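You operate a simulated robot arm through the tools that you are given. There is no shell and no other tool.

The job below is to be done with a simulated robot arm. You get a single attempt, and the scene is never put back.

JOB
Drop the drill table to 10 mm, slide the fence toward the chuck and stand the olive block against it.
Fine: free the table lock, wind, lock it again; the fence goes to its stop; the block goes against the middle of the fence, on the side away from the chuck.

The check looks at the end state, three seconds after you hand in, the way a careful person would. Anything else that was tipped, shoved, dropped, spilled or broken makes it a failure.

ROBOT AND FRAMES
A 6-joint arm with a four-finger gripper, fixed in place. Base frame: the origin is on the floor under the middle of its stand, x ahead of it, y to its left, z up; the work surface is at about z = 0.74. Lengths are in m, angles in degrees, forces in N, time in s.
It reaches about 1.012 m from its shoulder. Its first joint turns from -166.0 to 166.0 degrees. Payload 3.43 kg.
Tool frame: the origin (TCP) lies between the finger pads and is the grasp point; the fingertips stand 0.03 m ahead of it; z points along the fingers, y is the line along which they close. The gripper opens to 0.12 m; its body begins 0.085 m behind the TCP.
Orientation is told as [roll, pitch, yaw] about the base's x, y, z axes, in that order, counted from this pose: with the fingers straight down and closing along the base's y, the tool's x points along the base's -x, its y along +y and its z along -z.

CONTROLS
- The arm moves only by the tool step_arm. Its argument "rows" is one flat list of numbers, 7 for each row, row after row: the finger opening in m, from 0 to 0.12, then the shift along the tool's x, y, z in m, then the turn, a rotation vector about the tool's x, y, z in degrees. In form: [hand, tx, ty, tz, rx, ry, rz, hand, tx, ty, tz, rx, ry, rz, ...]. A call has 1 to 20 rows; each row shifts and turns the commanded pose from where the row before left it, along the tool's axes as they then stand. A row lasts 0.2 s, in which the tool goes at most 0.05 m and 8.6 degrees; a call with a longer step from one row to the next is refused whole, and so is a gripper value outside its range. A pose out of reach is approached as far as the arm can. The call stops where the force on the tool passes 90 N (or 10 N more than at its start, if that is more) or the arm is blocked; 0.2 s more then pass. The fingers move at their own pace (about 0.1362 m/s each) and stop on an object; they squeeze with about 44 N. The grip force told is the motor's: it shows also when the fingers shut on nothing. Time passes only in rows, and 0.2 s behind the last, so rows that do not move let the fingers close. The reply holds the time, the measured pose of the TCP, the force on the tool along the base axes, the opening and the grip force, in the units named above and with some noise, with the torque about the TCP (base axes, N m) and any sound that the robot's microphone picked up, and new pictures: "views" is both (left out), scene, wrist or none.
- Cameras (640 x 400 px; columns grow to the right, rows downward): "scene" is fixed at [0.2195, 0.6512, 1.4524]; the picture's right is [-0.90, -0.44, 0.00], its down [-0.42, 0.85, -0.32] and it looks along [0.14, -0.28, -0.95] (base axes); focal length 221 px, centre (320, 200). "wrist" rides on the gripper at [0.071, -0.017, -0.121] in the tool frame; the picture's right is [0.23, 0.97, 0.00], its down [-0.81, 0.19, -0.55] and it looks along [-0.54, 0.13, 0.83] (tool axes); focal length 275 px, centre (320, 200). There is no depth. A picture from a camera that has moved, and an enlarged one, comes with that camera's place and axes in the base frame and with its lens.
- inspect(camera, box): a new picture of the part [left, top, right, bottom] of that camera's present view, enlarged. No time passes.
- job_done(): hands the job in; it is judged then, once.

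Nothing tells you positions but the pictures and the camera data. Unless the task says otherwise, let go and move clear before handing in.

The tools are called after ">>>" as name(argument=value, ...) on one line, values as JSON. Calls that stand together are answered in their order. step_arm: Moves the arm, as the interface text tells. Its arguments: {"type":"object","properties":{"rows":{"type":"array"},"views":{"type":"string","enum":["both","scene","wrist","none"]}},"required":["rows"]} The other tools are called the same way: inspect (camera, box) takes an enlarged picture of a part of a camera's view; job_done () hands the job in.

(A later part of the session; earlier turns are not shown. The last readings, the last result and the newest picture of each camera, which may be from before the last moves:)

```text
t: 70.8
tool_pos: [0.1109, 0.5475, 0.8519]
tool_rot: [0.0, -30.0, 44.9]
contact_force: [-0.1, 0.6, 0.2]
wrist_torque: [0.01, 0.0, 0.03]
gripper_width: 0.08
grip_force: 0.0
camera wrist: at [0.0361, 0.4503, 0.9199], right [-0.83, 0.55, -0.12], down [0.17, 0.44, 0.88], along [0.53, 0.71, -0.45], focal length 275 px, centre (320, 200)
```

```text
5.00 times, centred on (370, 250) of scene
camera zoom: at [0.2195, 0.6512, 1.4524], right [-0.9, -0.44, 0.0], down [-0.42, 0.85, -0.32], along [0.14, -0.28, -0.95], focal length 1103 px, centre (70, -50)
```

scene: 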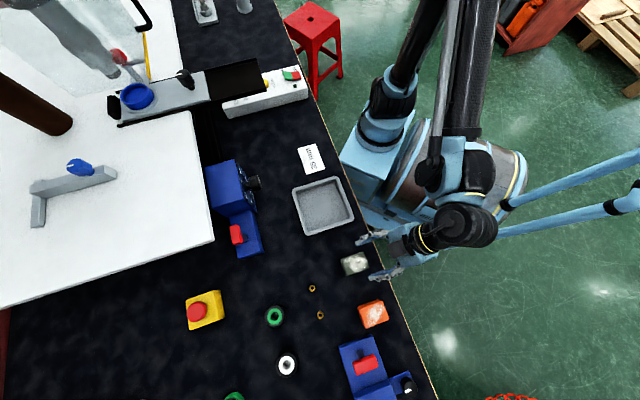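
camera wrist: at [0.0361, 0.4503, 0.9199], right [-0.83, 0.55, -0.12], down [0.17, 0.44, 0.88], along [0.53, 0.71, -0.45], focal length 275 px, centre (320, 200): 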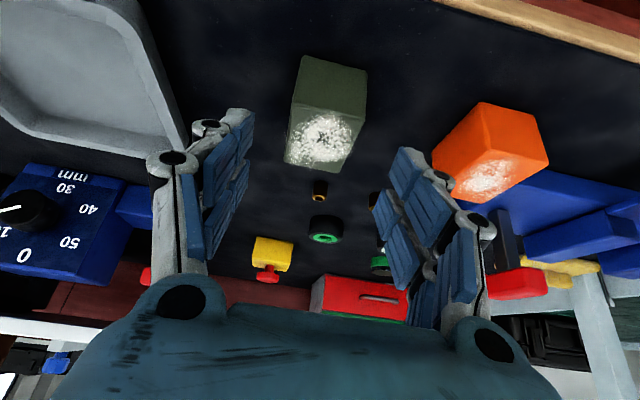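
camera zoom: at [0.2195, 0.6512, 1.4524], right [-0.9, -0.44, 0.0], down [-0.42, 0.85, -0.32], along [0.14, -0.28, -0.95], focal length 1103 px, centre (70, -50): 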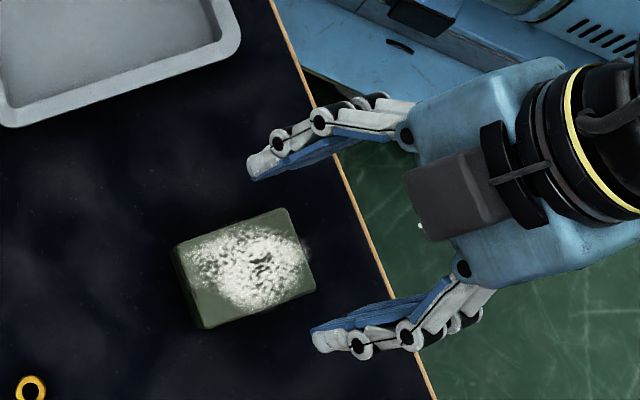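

The block is nearly centred (about 2.5 mm to the left). I'll advance in two moves with that correction, keeping the fingertips just above the bench.

>>> step_arm(rows=[0.08, 0, 0.0012, 0.02, 0, 0, 0, 0.08, 0, 0.0012, 0.02, 0, 0, 0, 0.08, 0, 0, 0.02, 0, 0, 0], views="wrist")

>>> step_arm(rows=[0.08, 0, 0, 0.01, 0, 0, 0, 0.08, 0, 0, 0.009, 0, 0, 0], views="both")

>>> inspect(camera="scene", box=[320, 210, 420, 290])

```text
t: 71.6
tool_pos: [0.1307, 0.5696, 0.8034]
tool_rot: [0.0, -29.9, 45.0]
contact_force: [-0.5, 0.4, -0.5]
wrist_torque: [-0.02, -0.01, 0.0]
gripper_width: 0.0799
grip_force: 0.1
camera wrist: at [0.0564, 0.4716, 0.8703], right [-0.83, 0.55, -0.12], down [0.17, 0.44, 0.88], along [0.53, 0.71, -0.45], focal length 275 px, centre (320, 200)
```

wrist: 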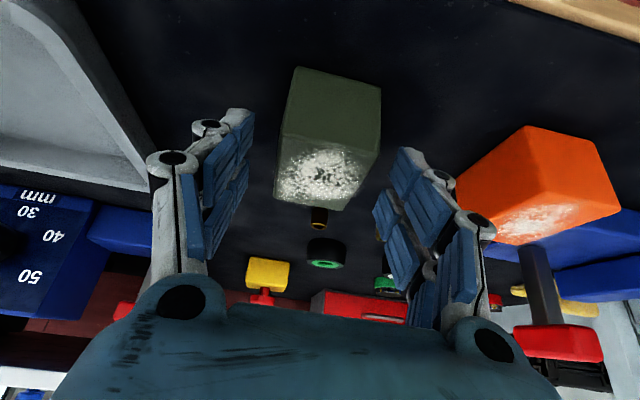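

```text
t: 72.2
tool_pos: [0.137, 0.5797, 0.7861]
tool_rot: [-0.1, -30.1, 45.0]
contact_force: [-0.3, -1.4, 0.4]
wrist_torque: [0.02, 0.02, 0.0]
gripper_width: 0.0804
grip_force: 0.0
camera wrist: at [0.0621, 0.4811, 0.8538], right [-0.83, 0.55, -0.12], down [0.17, 0.44, 0.88], along [0.53, 0.71, -0.45], focal length 275 px, centre (320, 200)
```

scene: 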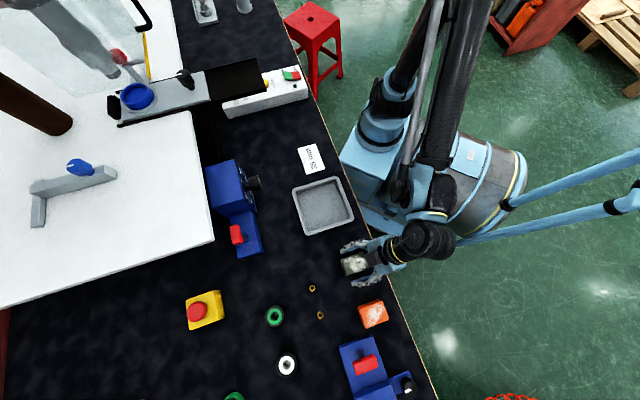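
wrist: 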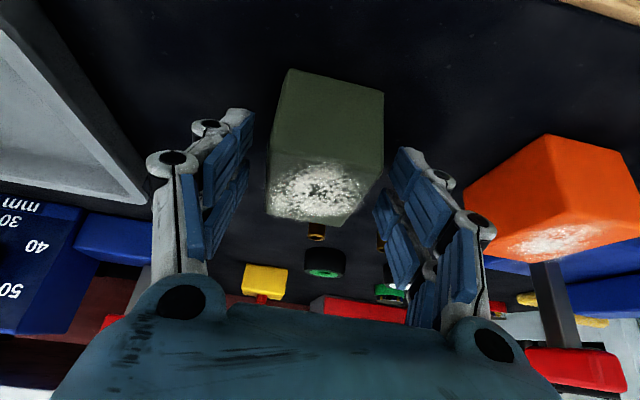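

```text
5.00 times, centred on (370, 250) of scene
camera zoom: at [0.2195, 0.6512, 1.4524], right [-0.9, -0.44, 0.0], down [-0.42, 0.85, -0.32], along [0.14, -0.28, -0.95], focal length 1103 px, centre (70, -50)
```

zoom: 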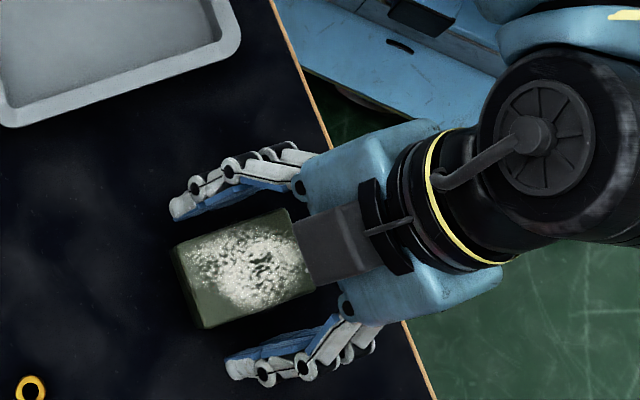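

The block is between the pads. I'll close on it.

>>> step_arm(rows=[0.06, 0, 0, 0, 0, 0, 0, 0.04, 0, 0, 0, 0, 0, 0, 0.03, 0, 0, 0, 0, 0, 0], views="wrist")

>>> inspect(camera="scene", box=[320, 210, 420, 290])

```text
t: 73.0
tool_pos: [0.1374, 0.5801, 0.7854]
tool_rot: [-0.1, -30.0, 45.1]
contact_force: [1.4, -0.5, 1.0]
wrist_torque: [0.03, -0.05, -0.03]
gripper_width: 0.0491
grip_force: 44.1
camera wrist: at [0.062, 0.4811, 0.8539], right [-0.83, 0.55, -0.12], down [0.17, 0.44, 0.88], along [0.53, 0.71, -0.45], focal length 275 px, centre (320, 200)
```

wrist: 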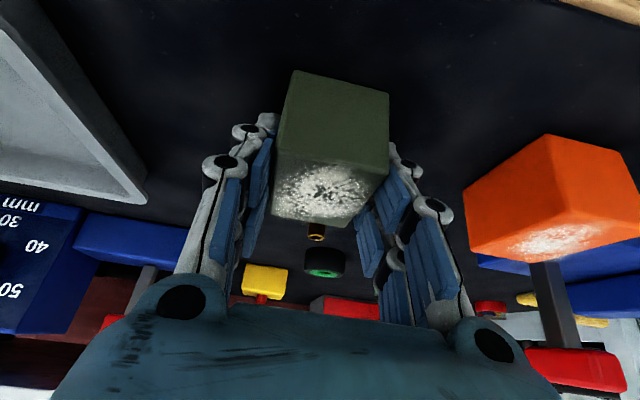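

```text
5.00 times, centred on (370, 250) of scene
camera zoom: at [0.2195, 0.6512, 1.4524], right [-0.9, -0.44, 0.0], down [-0.42, 0.85, -0.32], along [0.14, -0.28, -0.95], focal length 1103 px, centre (70, -50)
```

zoom: 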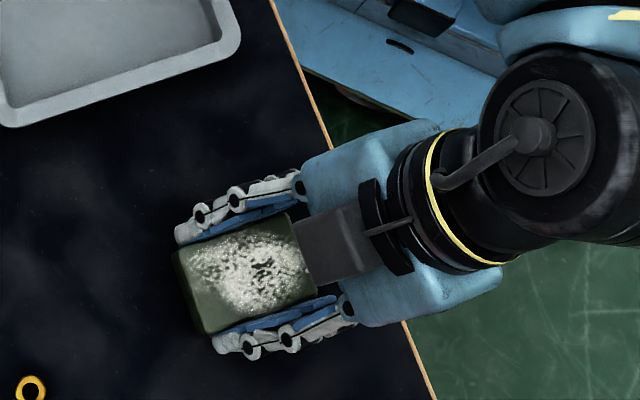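

The block is held at 49 mm with full grip force. I'll lift it 20 mm straight up and check that it stays level.

>>> step_arm(rows=[0.03, -0.005, 0, -0.0087, 0, 0, 0, 0.03, -0.005, 0, -0.0087, 0, 0, 0, 0.03, -0.01, 0, -0.0173, 0, 0, 0, 0.03, 0, 0, 0, 0, 0, 0], views="both")

>>> inspect(camera="wrist", box=[240, 50, 420, 250])

```text
t: 74.0
tool_pos: [0.136, 0.5778, 0.8254]
tool_rot: [-0.1, -30.0, 44.9]
contact_force: [-0.1, 0.2, 0.3]
wrist_torque: [0.03, 0.02, 0.02]
gripper_width: 0.0469
grip_force: 43.7
camera wrist: at [0.0614, 0.4797, 0.8947], right [-0.83, 0.55, -0.12], down [0.17, 0.44, 0.88], along [0.53, 0.71, -0.45], focal length 275 px, centre (320, 200)
```

scene: 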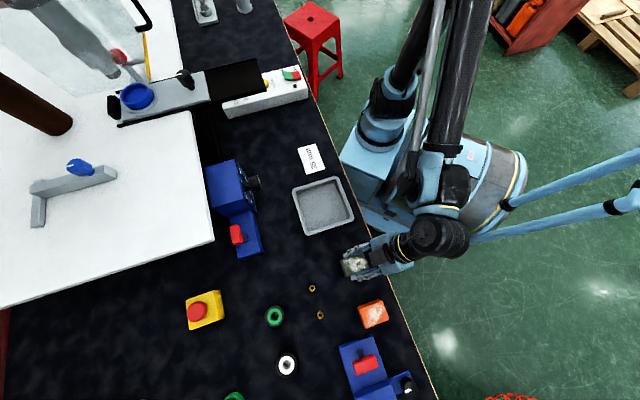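
wrist: 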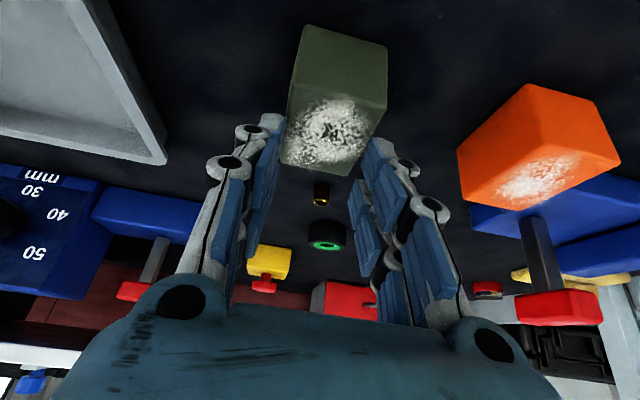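

```text
2.00 times, centred on (330, 150) of wrist
camera zoom: at [0.0614, 0.4797, 0.8947], right [-0.83, 0.55, -0.12], down [0.17, 0.44, 0.88], along [0.53, 0.71, -0.45], focal length 551 px, centre (300, 300)
```

zoom: 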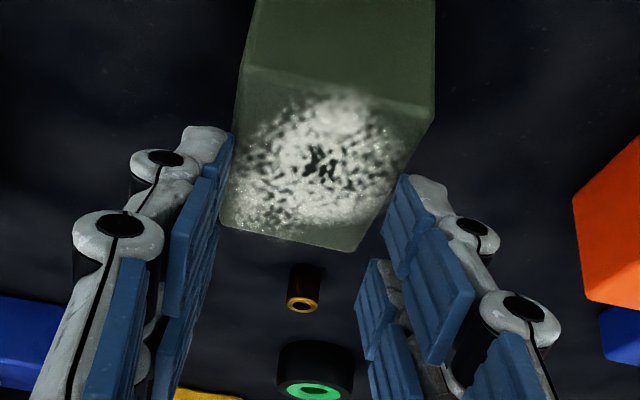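

The block did not come up: it slipped out of the pads and seems to be still sitting on the bench. I'll open the fingers slightly and take a careful look before regrasping.

>>> step_arm(rows=[0.07, 0, 0, 0, 0, 0, 0, 0.07, 0, 0, 0, 0, 0, 0, 0.07, -0.01, 0, -0.0173, 0, 0, 0, 0.07, -0.01, 0, -0.0173, 0, 0, 0], views="both")

>>> inspect(camera="wrist", box=[250, 0, 430, 170])

>>> inspect(camera="scene", box=[320, 220, 400, 280])

```text
t: 75.0
tool_pos: [0.1357, 0.5809, 0.8652]
tool_rot: [0.0, -30.0, 44.9]
contact_force: [-0.5, 0.0, 0.2]
wrist_torque: [-0.01, -0.02, -0.04]
gripper_width: 0.0698
grip_force: 0.0
camera wrist: at [0.0609, 0.4818, 0.9339], right [-0.83, 0.55, -0.12], down [0.17, 0.44, 0.88], along [0.53, 0.71, -0.45], focal length 275 px, centre (320, 200)
```

scene: 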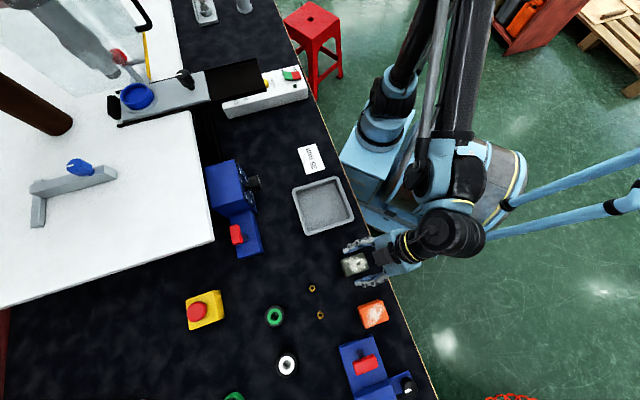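
wrist: 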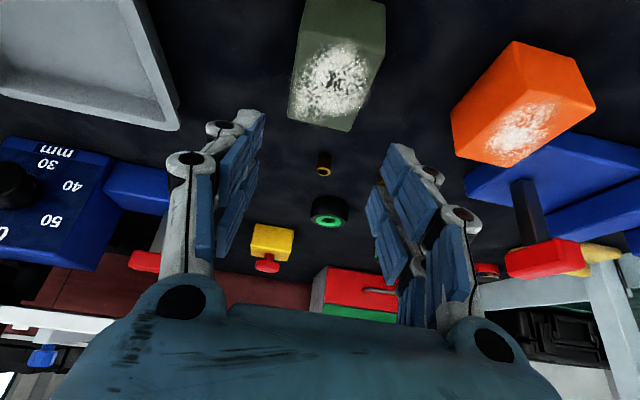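

```text
2.35 times, centred on (340, 85) of wrist
camera zoom: at [0.0609, 0.4818, 0.9339], right [-0.83, 0.55, -0.12], down [0.17, 0.44, 0.88], along [0.53, 0.71, -0.45], focal length 648 px, centre (273, 471)
```

zoom: 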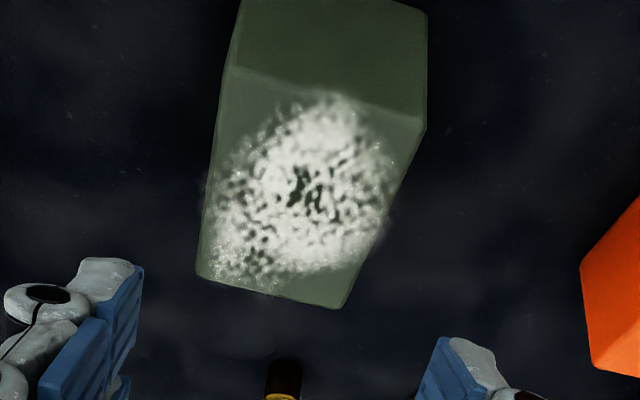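

```text
6.67 times, centred on (360, 250) of scene
camera zoom: at [0.2195, 0.6512, 1.4524], right [-0.9, -0.44, 0.0], down [-0.42, 0.85, -0.32], along [0.14, -0.28, -0.95], focal length 1471 px, centre (53, -133)
```

zoom: 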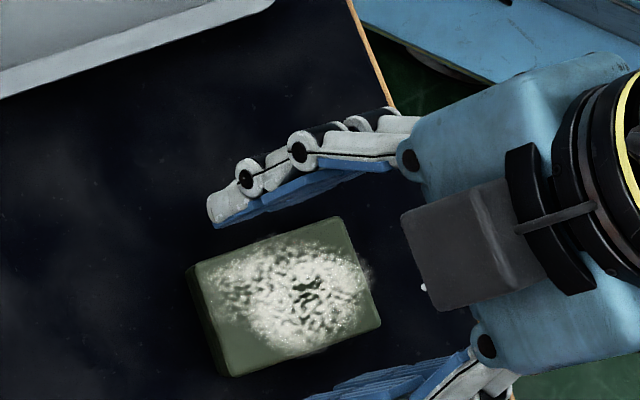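

The block is still upright at its place, just 2–3 mm over. I'll regrasp a touch lower, and lift only a few millimetres while reading the force, to find out its weight and whether it slips.

>>> step_arm(rows=[0.07, 0.01, -0.0006, 0.018, 0, 0, 0, 0.07, 0.01, -0.0006, 0.018, 0, 0, 0, 0.07, 0.01, -0.0006, 0.018, 0, 0, 0, 0.07, 0.01, -0.0005, 0.0178, 0, 0, 0], views="wrist")

>>> step_arm(rows=[0.045, 0, 0, 0, 0, 0, 0, 0.02, 0, 0, 0, 0, 0, 0, 0.02, 0, 0, 0, 0, 0, 0, 0.02, 0, 0, 0, 0, 0, 0], views="none")

>>> step_arm(rows=[0.02, -0.0015, 0, -0.0026, 0, 0, 0], views="none")

>>> step_arm(rows=[0.02, -0.0015, 0, -0.0026, 0, 0, 0], views="wrist")

```text
t: 76.0
tool_pos: [0.1398, 0.5755, 0.7823]
tool_rot: [0.1, -30.0, 45.0]
contact_force: [0.1, -0.8, 0.9]
wrist_torque: [0.0, 0.01, 0.03]
gripper_width: 0.0698
grip_force: 0.0
camera wrist: at [0.0648, 0.4772, 0.8509], right [-0.83, 0.55, -0.12], down [0.17, 0.44, 0.88], along [0.53, 0.71, -0.45], focal length 275 px, centre (320, 200)
```

wrist: 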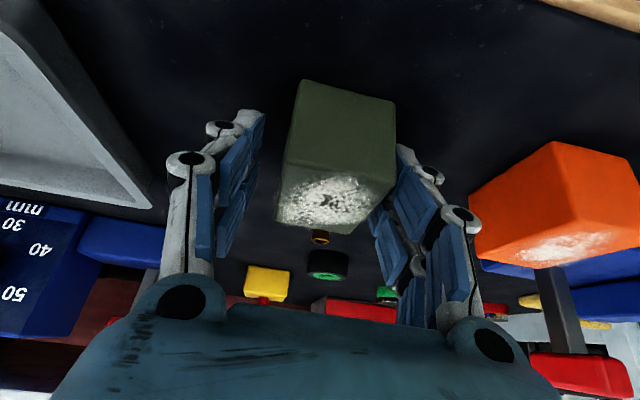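

```text
t: 77.0
tool_pos: [0.1401, 0.5759, 0.782]
tool_rot: [0.1, -30.0, 45.0]
contact_force: [-0.4, -0.2, 0.1]
wrist_torque: [0.0, 0.01, 0.03]
gripper_width: 0.0493
grip_force: 44.5
```

```text
t: 77.4
tool_pos: [0.14, 0.5764, 0.7865]
tool_rot: [-0.2, -30.0, 45.0]
contact_force: [0.7, -0.2, -1.0]
wrist_torque: [-0.01, 0.02, 0.0]
gripper_width: 0.0493
grip_force: 44.0
```

```text
t: 77.8
tool_pos: [0.1396, 0.5761, 0.7886]
tool_rot: [0.0, -30.0, 44.9]
contact_force: [0.9, 0.3, -1.7]
wrist_torque: [-0.01, -0.01, 0.03]
gripper_width: 0.0494
grip_force: 44.4
camera wrist: at [0.0648, 0.478, 0.8574], right [-0.83, 0.55, -0.12], down [0.17, 0.44, 0.88], along [0.53, 0.71, -0.45], focal length 275 px, centre (320, 200)
```

wrist: 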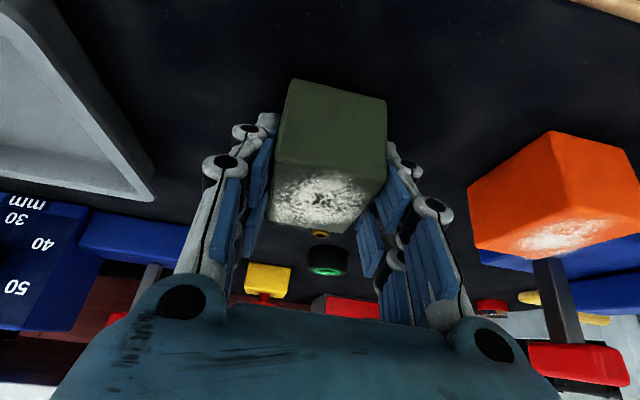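

The force is only −1.7 N, which could be the block's own weight riding along. I'll lift a further few millimetres slowly and compare the pictures.

>>> step_arm(rows=[0.02, -0.0015, 0, -0.0026, 0, 0, 0, 0.02, -0.0015, 0, -0.0026, 0, 0, 0], views="wrist")

>>> step_arm(rows=[0.02, -0.0015, 0, -0.0026, 0, 0, 0, 0.02, -0.0015, 0, -0.0026, 0, 0, 0], views="wrist")

```text
t: 78.4
tool_pos: [0.1402, 0.5761, 0.7948]
tool_rot: [0.0, -30.0, 45.0]
contact_force: [0.1, 0.0, -1.6]
wrist_torque: [0.01, 0.02, -0.01]
gripper_width: 0.0494
grip_force: 44.0
camera wrist: at [0.065, 0.4778, 0.8635], right [-0.83, 0.55, -0.12], down [0.17, 0.44, 0.88], along [0.53, 0.71, -0.45], focal length 275 px, centre (320, 200)
```

wrist: 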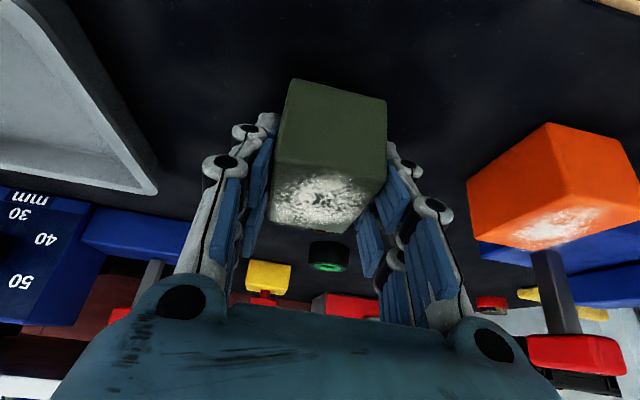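

```text
t: 79.0
tool_pos: [0.1387, 0.5757, 0.8014]
tool_rot: [0.0, -30.0, 45.0]
contact_force: [-0.1, -0.8, -1.5]
wrist_torque: [0.0, -0.01, -0.01]
gripper_width: 0.0492
grip_force: 44.4
camera wrist: at [0.0644, 0.4779, 0.8698], right [-0.83, 0.55, -0.12], down [0.17, 0.44, 0.88], along [0.53, 0.71, -0.45], focal length 275 px, centre (320, 200)
```

wrist: 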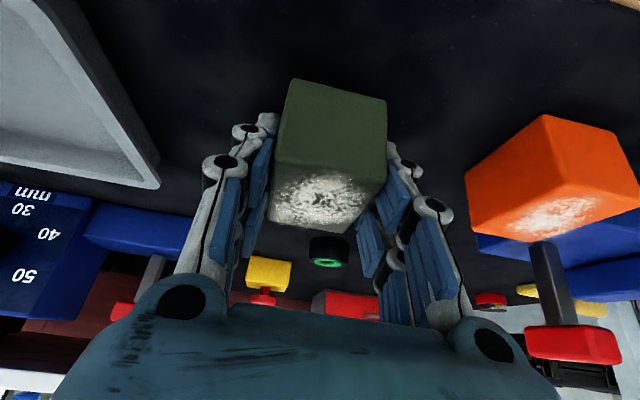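

Now the block clearly rides with the gripper (about 1.6 N of weight) when lifted slowly. I'll keep raising it gently and straight up.

>>> step_arm(rows=[0.02, -0.0015, 0, -0.0026, 0, 0, 0, 0.02, -0.002, 0, -0.0035, 0, 0, 0, 0.02, -0.0025, 0, -0.0043, 0, 0, 0, 0.02, -0.0025, 0, -0.0043, 0, 0, 0, 0.02, -0.003, 0, -0.0052, 0, 0, 0, 0.02, -0.003, 0, -0.0052, 0, 0, 0, 0.02, -0.003, 0, -0.0052, 0, 0, 0, 0.02, -0.003, 0, -0.0052, 0, 0, 0, 0.02, -0.003, 0, -0.0052, 0, 0, 0, 0.02, -0.003, 0, -0.0052, 0, 0, 0, 0.02, -0.003, 0, -0.0052, 0, 0, 0, 0.02, -0.003, 0, -0.0052, 0, 0, 0, 0.02, -0.003, 0, -0.0052, 0, 0, 0, 0.02, -0.0025, 0, -0.0043, 0, 0, 0, 0.02, -0.002, 0, -0.0035, 0, 0, 0], views="wrist")

```text
t: 82.2
tool_pos: [0.1384, 0.5767, 0.8814]
tool_rot: [0.0, -29.9, 45.1]
contact_force: [0.4, -0.7, -1.0]
wrist_torque: [-0.07, 0.01, -0.01]
gripper_width: 0.0493
grip_force: 44.3
camera wrist: at [0.0641, 0.4788, 0.9496], right [-0.83, 0.55, -0.12], down [0.17, 0.44, 0.88], along [0.53, 0.71, -0.45], focal length 275 px, centre (320, 200)
```

wrist: 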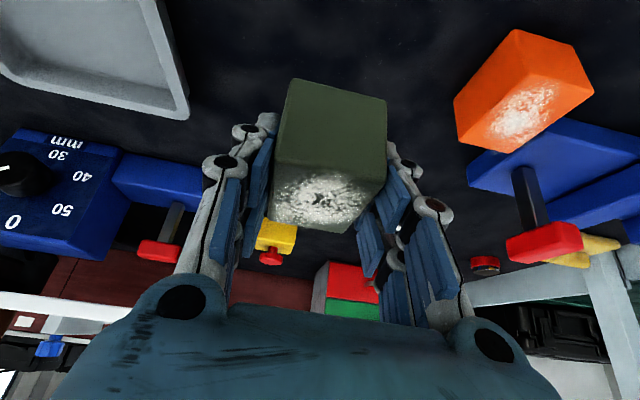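

The block holds steady. Continuing upward to about z = 1.04.

>>> step_arm(rows=[0.02, -0.002, 0, -0.0035, 0, 0, 0, 0.02, -0.003, 0, -0.0052, 0, 0, 0, 0.02, -0.0035, 0, -0.0061, 0, 0, 0, 0.02, -0.004, 0, -0.0069, 0, 0, 0, 0.02, -0.004, 0, -0.0069, 0, 0, 0, 0.02, -0.0045, 0, -0.0078, 0, 0, 0, 0.02, -0.0045, 0, -0.0078, 0, 0, 0, 0.02, -0.0045, 0, -0.0078, 0, 0, 0, 0.02, -0.0045, 0, -0.0078, 0, 0, 0, 0.02, -0.0045, 0, -0.0078, 0, 0, 0, 0.02, -0.0045, 0, -0.0078, 0, 0, 0, 0.02, -0.0045, 0, -0.0078, 0, 0, 0, 0.02, -0.0045, 0, -0.0078, 0, 0, 0, 0.02, -0.0045, 0, -0.0078, 0, 0, 0, 0.02, -0.0045, 0, -0.0078, 0, 0, 0, 0.02, -0.0045, 0, -0.0078, 0, 0, 0, 0.02, -0.004, 0, -0.0069, 0, 0, 0, 0.02, -0.0035, 0, -0.0061, 0, 0, 0, 0.02, -0.003, 0, -0.0052, 0, 0, 0, 0.02, -0.002, 0, -0.0035, 0, 0, 0], views="wrist")

```text
t: 86.4
tool_pos: [0.14, 0.5768, 1.0372]
tool_rot: [0.0, -30.1, 45.0]
contact_force: [-0.1, -0.1, -1.6]
wrist_torque: [-0.03, 0.05, -0.02]
gripper_width: 0.0493
grip_force: 43.8
camera wrist: at [0.0646, 0.479, 1.106], right [-0.83, 0.55, -0.12], down [0.17, 0.44, 0.88], along [0.53, 0.71, -0.45], focal length 275 px, centre (320, 200)
```

wrist: 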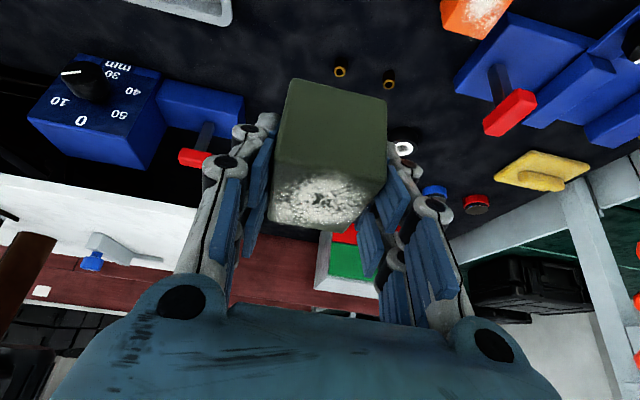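

The block rides well. Now I'll carry it toward the table at a modest speed, with soft starts and stops.

>>> step_arm(rows=[0.02, -0.0032, -0.0018, 0.0017, 0, 0, 0, 0.02, -0.0063, -0.0035, 0.0034, 0, 0, 0, 0.02, -0.0095, -0.0053, 0.0051, 0, 0, 0, 0.02, -0.0119, -0.0066, 0.0063, 0, 0, 0, 0.02, -0.0119, -0.0066, 0.0063, 0, 0, 0, 0.02, -0.0119, -0.0066, 0.0063, 0, 0, 0, 0.02, -0.0119, -0.0066, 0.0063, 0, 0, 0, 0.02, -0.0119, -0.0066, 0.0063, 0, 0, 0, 0.02, -0.0119, -0.0066, 0.0063, 0, 0, 0, 0.02, -0.0119, -0.0066, 0.0063, 0, 0, 0, 0.02, -0.0119, -0.0066, 0.0063, 0, 0, 0, 0.02, -0.0119, -0.0066, 0.0063, 0, 0, 0, 0.02, -0.0119, -0.0066, 0.0063, 0, 0, 0, 0.02, -0.0119, -0.0066, 0.0063, 0, 0, 0, 0.02, -0.0119, -0.0066, 0.0063, 0, 0, 0, 0.02, -0.0119, -0.0066, 0.0063, 0, 0, 0, 0.02, -0.0119, -0.0066, 0.0063, 0, 0, 0, 0.02, -0.0095, -0.0053, 0.0051, 0, 0, 0, 0.02, -0.0063, -0.0035, 0.0034, 0, 0, 0, 0.02, -0.0032, -0.0018, 0.0017, 0, 0, 0], views="both")

```text
t: 90.6
tool_pos: [0.3832, 0.661, 1.0448]
tool_rot: [0.0, -30.1, 45.0]
contact_force: [1.0, -0.1, -0.4]
wrist_torque: [-0.03, -0.03, -0.02]
gripper_width: 0.0496
grip_force: 44.1
camera wrist: at [0.3077, 0.5622, 1.114], right [-0.83, 0.55, -0.12], down [0.17, 0.44, 0.88], along [0.53, 0.71, -0.45], focal length 275 px, centre (320, 200)
```

scene: 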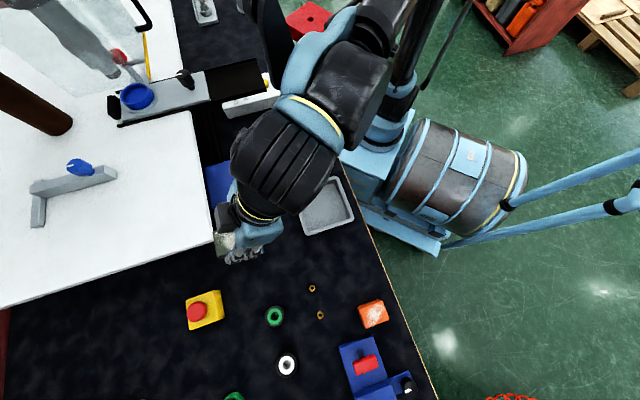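
wrist: 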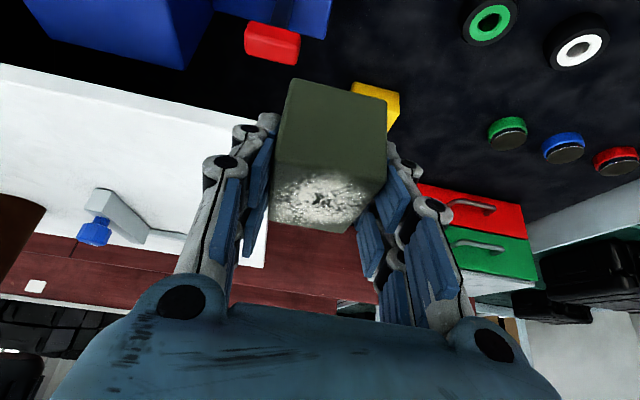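

>>> step_arm(rows=[0.02, -0.0032, -0.0018, 0.0017, 0, 0, 0, 0.02, -0.0063, -0.0035, 0.0034, 0, 0, 0, 0.02, -0.0095, -0.0053, 0.0051, 0, 0, 0, 0.02, -0.0119, -0.0066, 0.0063, 0, 0, 0, 0.02, -0.0119, -0.0066, 0.0063, 0, 0, 0, 0.02, -0.0119, -0.0066, 0.0063, 0, 0, 0, 0.02, -0.0119, -0.0066, 0.0063, 0, 0, 0, 0.02, -0.0119, -0.0066, 0.0063, 0, 0, 0, 0.02, -0.0119, -0.0066, 0.0063, 0, 0, 0, 0.02, -0.0119, -0.0066, 0.0063, 0, 0, 0, 0.02, -0.0119, -0.0066, 0.0063, 0, 0, 0, 0.02, -0.0119, -0.0066, 0.0063, 0, 0, 0, 0.02, -0.0119, -0.0066, 0.0063, 0, 0, 0, 0.02, -0.0119, -0.0066, 0.0063, 0, 0, 0, 0.02, -0.0119, -0.0066, 0.0063, 0, 0, 0, 0.02, -0.0119, -0.0066, 0.0063, 0, 0, 0, 0.02, -0.0119, -0.0066, 0.0063, 0, 0, 0, 0.02, -0.0095, -0.0053, 0.0051, 0, 0, 0, 0.02, -0.0063, -0.0035, 0.0034, 0, 0, 0, 0.02, -0.0032, -0.0018, 0.0017, 0, 0, 0], views="both")

```text
t: 94.8
tool_pos: [0.6285, 0.7425, 1.053]
tool_rot: [0.0, -30.0, 45.1]
contact_force: [0.8, -0.3, -1.1]
wrist_torque: [0.01, 0.0, -0.01]
gripper_width: 0.0493
grip_force: 44.7
camera wrist: at [0.5532, 0.6437, 1.1226], right [-0.83, 0.55, -0.12], down [0.17, 0.44, 0.88], along [0.53, 0.71, -0.45], focal length 275 px, centre (320, 200)
```

scene: 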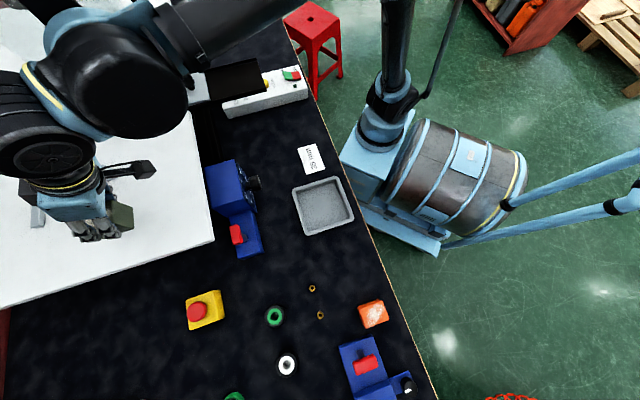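
wrist: 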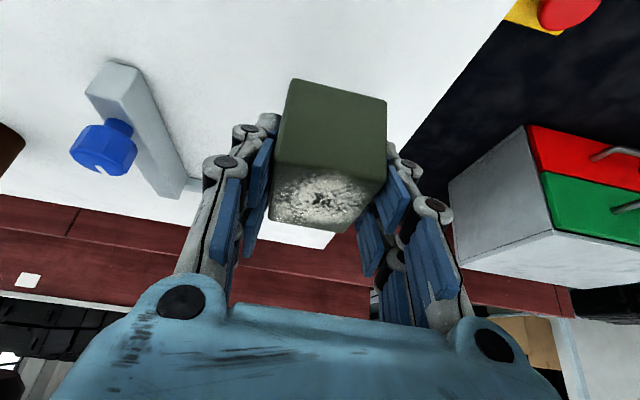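

The block is over the table, with the fence to its right (chuck side). I'll go the last 130 mm to the set-down spot beside the middle of the fence, watching the reach.

>>> step_arm(rows=[0.02, -0.0031, -0.0017, 0.0018, 0, 0, 0, 0.02, -0.0055, -0.003, 0.0032, 0, 0, 0, 0.02, -0.0082, -0.0045, 0.0047, 0, 0, 0, 0.02, -0.0082, -0.0045, 0.0047, 0, 0, 0, 0.02, -0.0082, -0.0045, 0.0047, 0, 0, 0, 0.02, -0.0082, -0.0045, 0.0047, 0, 0, 0, 0.02, -0.0082, -0.0045, 0.0047, 0, 0, 0, 0.02, -0.0082, -0.0045, 0.0047, 0, 0, 0, 0.02, -0.0055, -0.003, 0.0032, 0, 0, 0, 0.02, -0.0031, -0.0017, 0.0018, 0, 0, 0], views="both")

```text
t: 97.0
tool_pos: [0.7079, 0.7711, 1.0561]
tool_rot: [0.0, -30.0, 45.0]
contact_force: [0.0, 0.5, -1.0]
wrist_torque: [0.01, 0.02, -0.02]
gripper_width: 0.0493
grip_force: 44.0
camera wrist: at [0.6325, 0.6735, 1.1239], right [-0.83, 0.55, -0.12], down [0.17, 0.44, 0.88], along [0.53, 0.71, -0.45], focal length 275 px, centre (320, 200)
```

scene: 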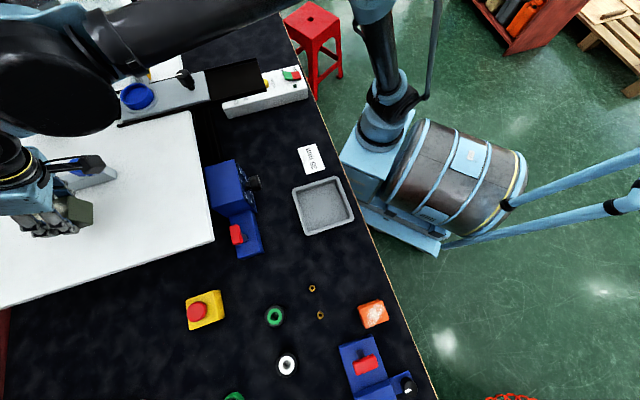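
wrist: 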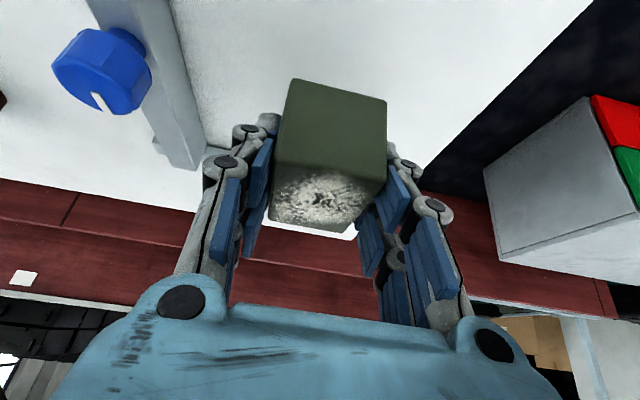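

>>> step_arm(rows=[0.02, -0.0036, -0.002, 0.0021, 0, 0, 0, 0.02, -0.0054, -0.003, 0.0031, 0, 0, 0, 0.02, -0.0054, -0.003, 0.0031, 0, 0, 0, 0.02, -0.0036, -0.002, 0.0021, 0, 0, 0], views="none")

>>> step_arm(rows=[0.02, -0.0036, -0.002, 0.0021, 0, 0, 0, 0.02, -0.0054, -0.003, 0.0031, 0, 0, 0, 0.02, -0.0054, -0.003, 0.0031, 0, 0, 0, 0.02, -0.0036, -0.002, 0.0021, 0, 0, 0], views="wrist")

>>> inspect(camera="scene", box=[0, 140, 140, 260])

```text
t: 98.0
tool_pos: [0.7301, 0.779, 1.0546]
tool_rot: [0.0, -30.1, 45.0]
contact_force: [0.2, -0.2, -1.9]
wrist_torque: [0.0, -0.02, -0.04]
gripper_width: 0.0494
grip_force: 44.4
```

```text
t: 99.0
tool_pos: [0.7508, 0.7876, 1.0544]
tool_rot: [0.1, -30.1, 45.0]
contact_force: [-0.2, 0.1, -0.7]
wrist_torque: [0.0, -0.01, 0.0]
gripper_width: 0.0496
grip_force: 43.8
camera wrist: at [0.6762, 0.6893, 1.1233], right [-0.83, 0.55, -0.12], down [0.17, 0.44, 0.88], along [0.53, 0.71, -0.45], focal length 275 px, centre (320, 200)
```

wrist: 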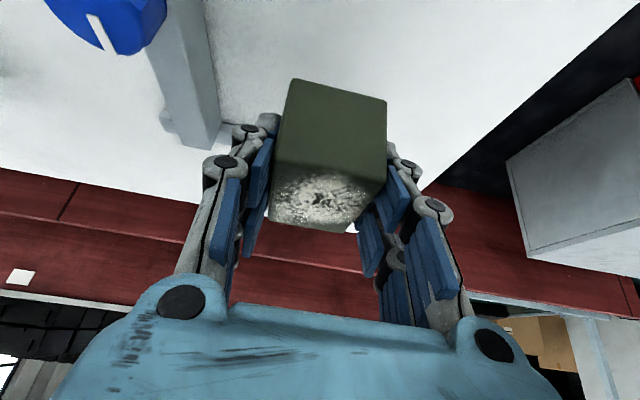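

```text
3.33 times, centred on (70, 200) of scene
camera zoom: at [0.2195, 0.6512, 1.4524], right [-0.9, -0.44, 0.0], down [-0.42, 0.85, -0.32], along [0.14, -0.28, -0.95], focal length 735 px, centre (1153, 200)
```

zoom: 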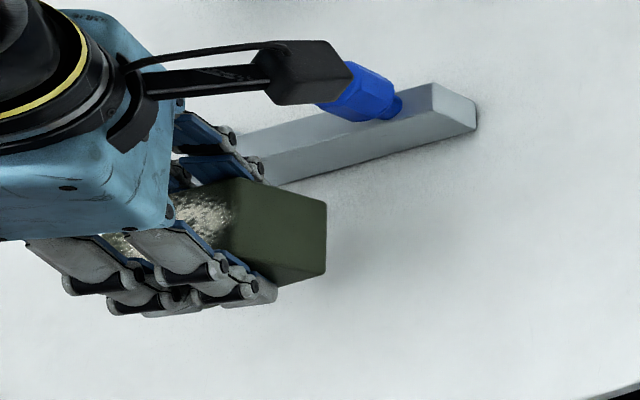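

I'm at the set-down spot (p ≈ 0.026, q ≈ 1.088), the block is level, and the fence is clear of the fingers. I'll lower it slowly.

>>> step_arm(rows=[0.02, 0.0015, 0, 0.0026, 0, 0, 0, 0.02, 0.0025, 0, 0.0043, 0, 0, 0, 0.02, 0.0025, 0, 0.0043, 0, 0, 0, 0.02, 0.0025, 0, 0.0043, 0, 0, 0, 0.02, 0.0025, 0, 0.0043, 0, 0, 0, 0.02, 0.0025, 0, 0.0043, 0, 0, 0, 0.02, 0.0025, 0, 0.0043, 0, 0, 0, 0.02, 0.0025, 0, 0.0043, 0, 0, 0, 0.02, 0.0015, 0, 0.0026, 0, 0, 0], views="both")

>>> inspect(camera="scene", box=[0, 140, 140, 260])

```text
t: 101.0
tool_pos: [0.7501, 0.7876, 1.0137]
tool_rot: [-0.1, -30.0, 45.0]
contact_force: [0.3, 0.5, -1.8]
wrist_torque: [0.02, -0.02, -0.01]
gripper_width: 0.0495
grip_force: 44.1
camera wrist: at [0.6753, 0.6886, 1.082], right [-0.83, 0.55, -0.12], down [0.17, 0.44, 0.88], along [0.53, 0.71, -0.45], focal length 275 px, centre (320, 200)
```

scene: 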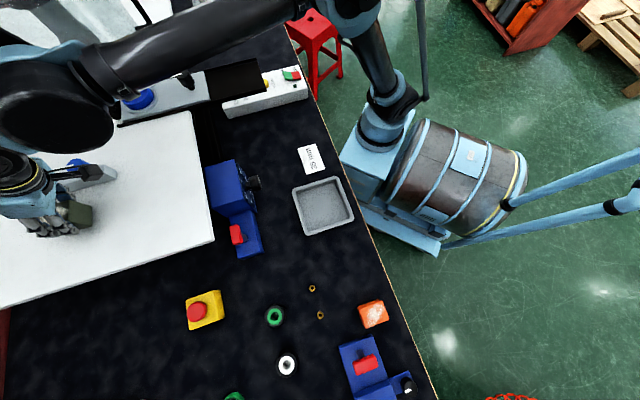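
wrist: 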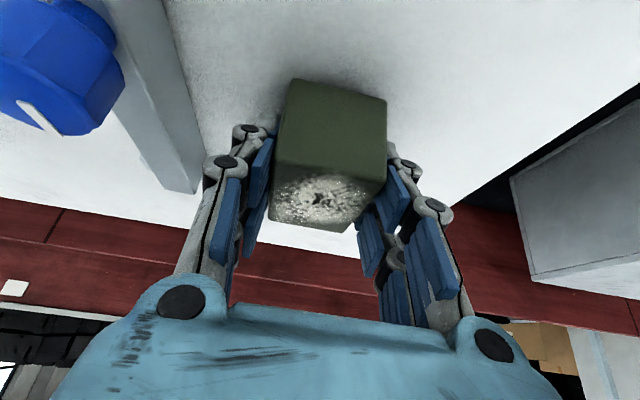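

```text
3.33 times, centred on (70, 200) of scene
camera zoom: at [0.2195, 0.6512, 1.4524], right [-0.9, -0.44, 0.0], down [-0.42, 0.85, -0.32], along [0.14, -0.28, -0.95], focal length 735 px, centre (1153, 200)
```

zoom: 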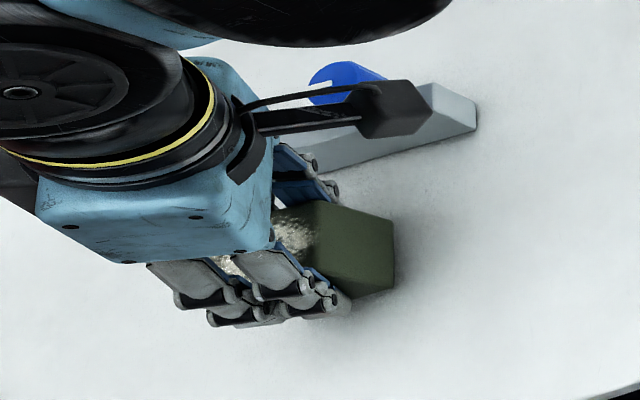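

The shadow is closing in under the block. I'll go down in 3 mm steps and watch for contact.

>>> step_arm(rows=[0.02, 0.0015, 0, 0.0026, 0, 0, 0, 0.02, 0.0015, 0, 0.0026, 0, 0, 0], views="none")

>>> step_arm(rows=[0.02, 0.0015, 0, 0.0026, 0, 0, 0], views="none")

>>> step_arm(rows=[0.02, 0.0015, 0, 0.0026, 0, 0, 0], views="wrist")

```text
t: 101.6
tool_pos: [0.7512, 0.7869, 1.0071]
tool_rot: [0.0, -30.0, 44.9]
contact_force: [-0.5, -0.1, -1.4]
wrist_torque: [-0.01, -0.01, -0.03]
gripper_width: 0.0492
grip_force: 44.3
```

```text
t: 102.0
tool_pos: [0.7497, 0.7876, 1.005]
tool_rot: [0.0, -30.0, 45.0]
contact_force: [0.1, 0.5, -0.6]
wrist_torque: [0.0, 0.02, 0.02]
gripper_width: 0.0494
grip_force: 44.2
```

```text
t: 102.4
tool_pos: [0.7507, 0.7873, 1.0025]
tool_rot: [0.0, -30.1, 45.0]
contact_force: [0.8, 5.3, 13.8]
wrist_torque: [-0.08, 0.29, -0.07]
gripper_width: 0.0493
grip_force: 44.3
camera wrist: at [0.6761, 0.6887, 1.0708], right [-0.83, 0.55, -0.12], down [0.16, 0.44, 0.88], along [0.53, 0.71, -0.45], focal length 275 px, centre (320, 200)
```

wrist: 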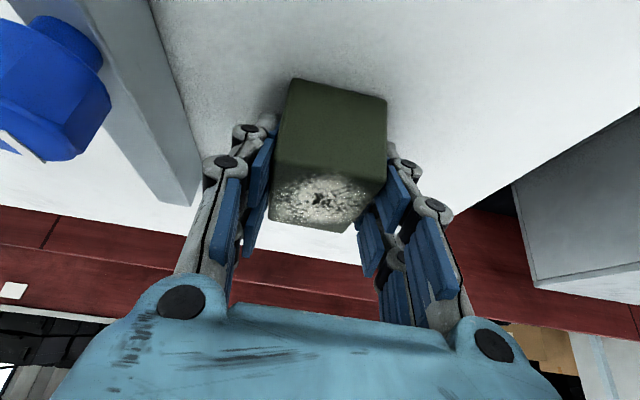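

Contact: +14 N, so the block is standing on the table. I'll open the fingers moderately (the fence is only about 60 mm away) and back out.

>>> step_arm(rows=[0.055, 0, 0, 0, 0, 0, 0, 0.064, 0, 0, 0, 0, 0, 0, 0.064, 0, 0, 0, 0, 0, 0, 0.064, 0, 0, -0.01, 0, 0, 0, 0.064, 0, 0, -0.02, 0, 0, 0, 0.064, 0, 0, -0.03, 0, 0, 0, 0.064, 0, 0, -0.03, 0, 0, 0, 0.064, 0, 0, -0.02, 0, 0, 0], views="both")

>>> inspect(camera="wrist", box=[160, 0, 440, 210])

>>> inspect(camera="scene", box=[0, 140, 140, 260])

```text
t: 104.2
tool_pos: [0.7099, 0.747, 1.0978]
tool_rot: [0.0, -30.0, 45.0]
contact_force: [0.4, 0.2, 0.7]
wrist_torque: [0.02, 0.02, 0.01]
gripper_width: 0.064
grip_force: 0.0
camera wrist: at [0.6363, 0.6495, 1.1666], right [-0.83, 0.55, -0.12], down [0.17, 0.44, 0.88], along [0.53, 0.71, -0.45], focal length 275 px, centre (320, 200)
```

scene: 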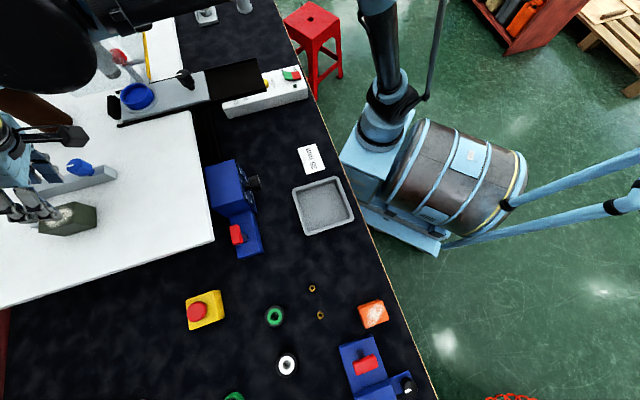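
wrist: 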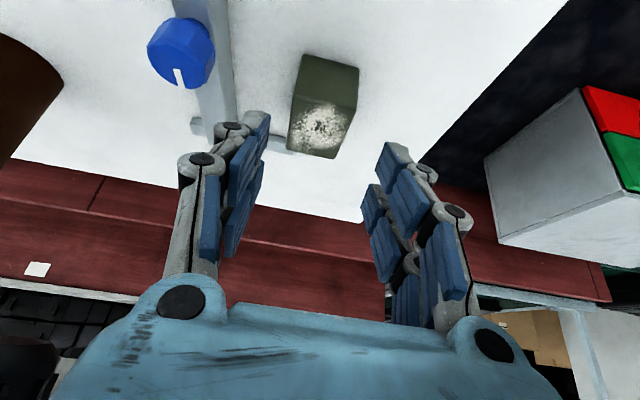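

```text
1.90 times, centred on (300, 105) of wrist
camera zoom: at [0.6363, 0.6495, 1.1666], right [-0.83, 0.55, -0.12], down [0.17, 0.44, 0.88], along [0.53, 0.71, -0.45], focal length 524 px, centre (358, 381)
```

zoom: 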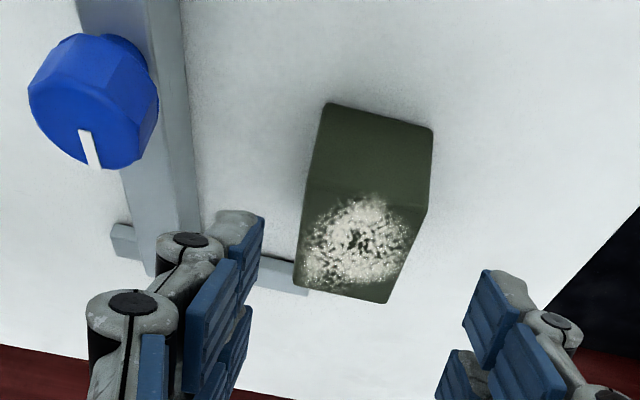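

```text
3.33 times, centred on (70, 200) of scene
camera zoom: at [0.2195, 0.6512, 1.4524], right [-0.9, -0.44, 0.0], down [-0.42, 0.85, -0.32], along [0.14, -0.28, -0.95], focal length 735 px, centre (1153, 200)
```

zoom: 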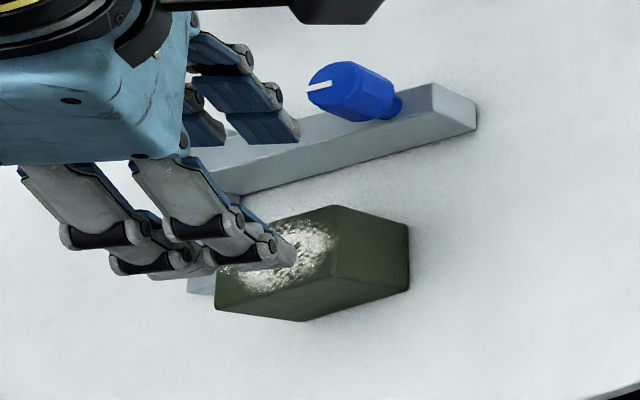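

The block stands on the table, square, at p ≈ 0.0015–0.050 with its centre at q ≈ 1.097. That is level with the fence's middle (q ≈ 1.094), about 59 mm short of the fence. I'll close the fingers, go to the block's outer side and push it gently against the fence.

>>> step_arm(rows=[0.03, -0.0087, 0.028, 0.005, 0, 0, 0, 0.0, -0.0087, 0.028, 0.005, 0, 0, 0, 0.0, -0.0087, 0.028, 0.005, 0, 0, 0, 0.0, 0, 0, 0, 0, 0, 0], views="wrist")

>>> step_arm(rows=[0.0, 0.0063, 0, 0.0233, 0, 0, 0, 0.0, 0.0063, 0, 0.0233, 0, 0, 0, 0.0, 0.0063, 0, 0.0233, 0, 0, 0], views="both")

```text
t: 105.2
tool_pos: [0.6722, 0.8284, 1.0989]
tool_rot: [0.0, -30.0, 44.9]
contact_force: [-0.4, -0.2, -0.8]
wrist_torque: [-0.05, 0.03, -0.01]
gripper_width: 0.0002
grip_force: 33.5
camera wrist: at [0.5967, 0.7309, 1.1665], right [-0.83, 0.55, -0.12], down [0.17, 0.44, 0.88], along [0.53, 0.71, -0.45], focal length 275 px, centre (320, 200)
```

wrist: 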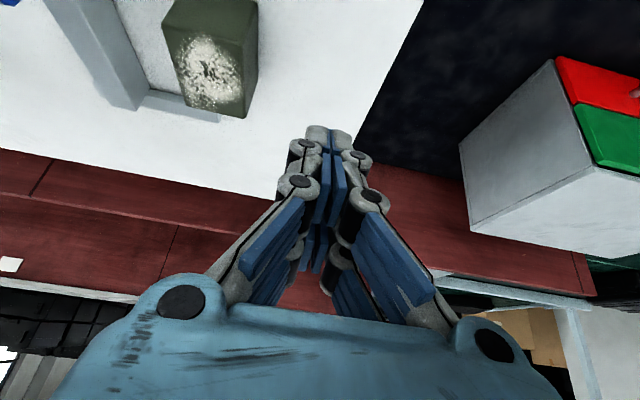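

```text
t: 106.0
tool_pos: [0.6848, 0.8407, 1.0264]
tool_rot: [0.0, -30.0, 45.0]
contact_force: [0.4, -0.4, 0.6]
wrist_torque: [0.01, -0.04, -0.03]
gripper_width: 0.0001
grip_force: 32.8
camera wrist: at [0.6106, 0.7428, 1.0952], right [-0.83, 0.55, -0.12], down [0.17, 0.44, 0.88], along [0.53, 0.71, -0.45], focal length 275 px, centre (320, 200)
```

scene: 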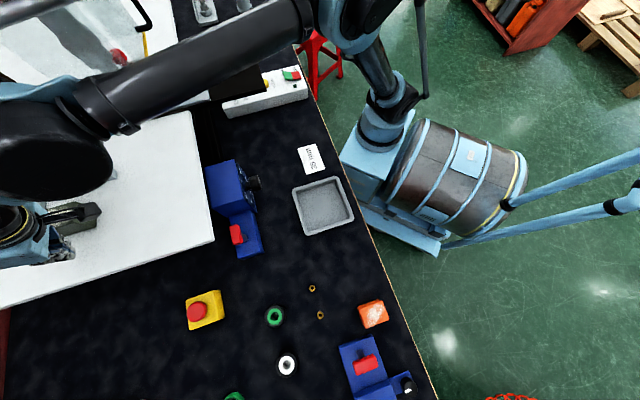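
wrist: 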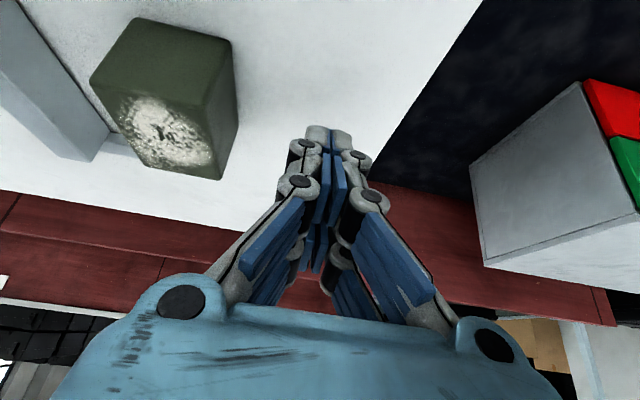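

The closed fingers flare backward, so pushing like this would press on the block's top edge. I'll lean the tool 25° so that the fingertips lead, and lower them to push near the block's foot.

>>> step_arm(rows=[0.0, 0, 0, 0, 7.2, 0, -4.17, 0.0, 0, 0, 0, 7.2, 0, -4.17, 0.0, 0, 0, 0, 7.2, 0, -4.17, 0.0, 0.0048, 0.0045, 0.0084, 0, 0, 0, 0.0, 0.0039, 0.0037, 0.0068, 0, 0, 0], views="both")

>>> inspect(camera="scene", box=[0, 150, 140, 270])

```text
t: 107.2
tool_pos: [0.6864, 0.8405, 1.0083]
tool_rot: [-28.3, -26.9, 58.7]
contact_force: [0.2, -0.2, -0.2]
wrist_torque: [-0.03, -0.02, 0.01]
gripper_width: 0.0
grip_force: 33.4
camera wrist: at [0.5898, 0.7655, 1.0759], right [-0.73, 0.45, -0.52], down [-0.09, 0.69, 0.72], along [0.68, 0.57, -0.46], focal length 275 px, centre (320, 200)
```

scene: 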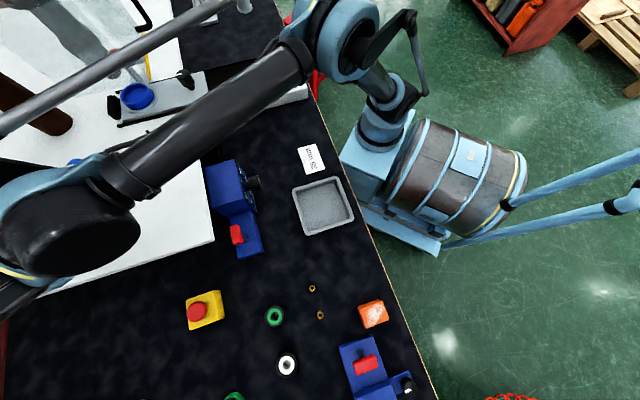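
wrist: 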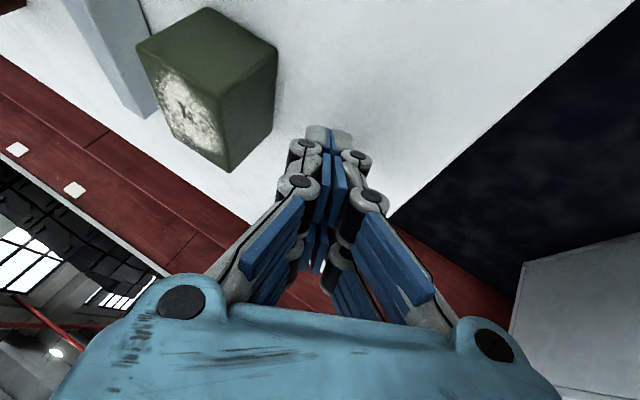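

```text
3.33 times, centred on (70, 210) of scene
camera zoom: at [0.2195, 0.6512, 1.4524], right [-0.9, -0.44, 0.0], down [-0.42, 0.85, -0.32], along [0.14, -0.28, -0.95], focal length 735 px, centre (1153, 167)
```

zoom: 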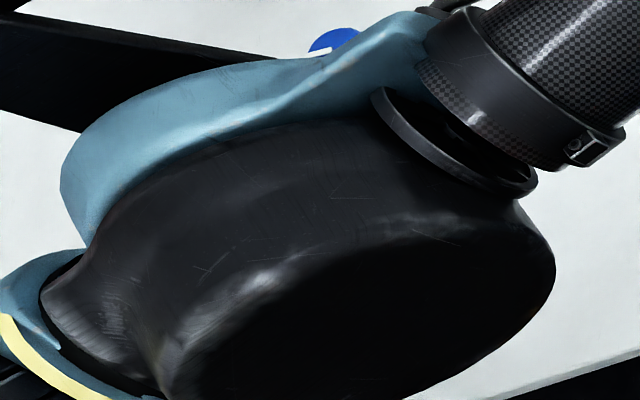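

The tips now lead, but only one finger pair would touch. I'll turn the tool slightly so both pairs meet the block's face together, and lower a few millimetres.

>>> step_arm(rows=[0.0, 0, 0, 0, 1.68, 1.36, 6.25, 0.0, 0, 0, 0, 1.68, 1.36, 6.25, 0.0, -0.0006, 0.0021, 0.0045, 0, 0, 0], views="wrist")

```text
t: 108.0
tool_pos: [0.6889, 0.845, 1.0046]
tool_rot: [-24.8, -30.1, 44.4]
contact_force: [1.0, -0.4, 0.4]
wrist_torque: [-0.01, -0.03, -0.03]
gripper_width: 0.0
grip_force: 33.2
camera wrist: at [0.5777, 0.7857, 1.0683], right [-0.61, 0.63, -0.47], down [0.06, 0.63, 0.77], along [0.79, 0.44, -0.43], focal length 275 px, centre (320, 200)
```

wrist: 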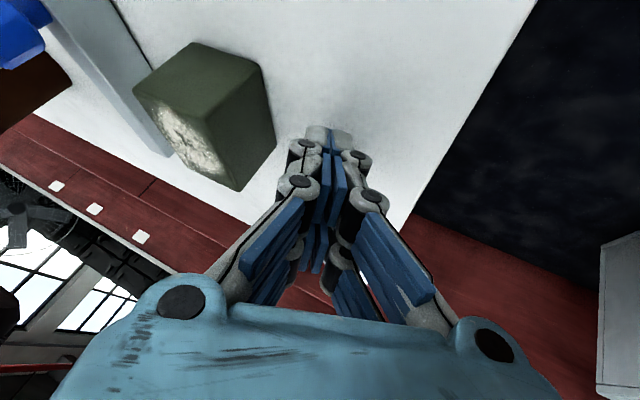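

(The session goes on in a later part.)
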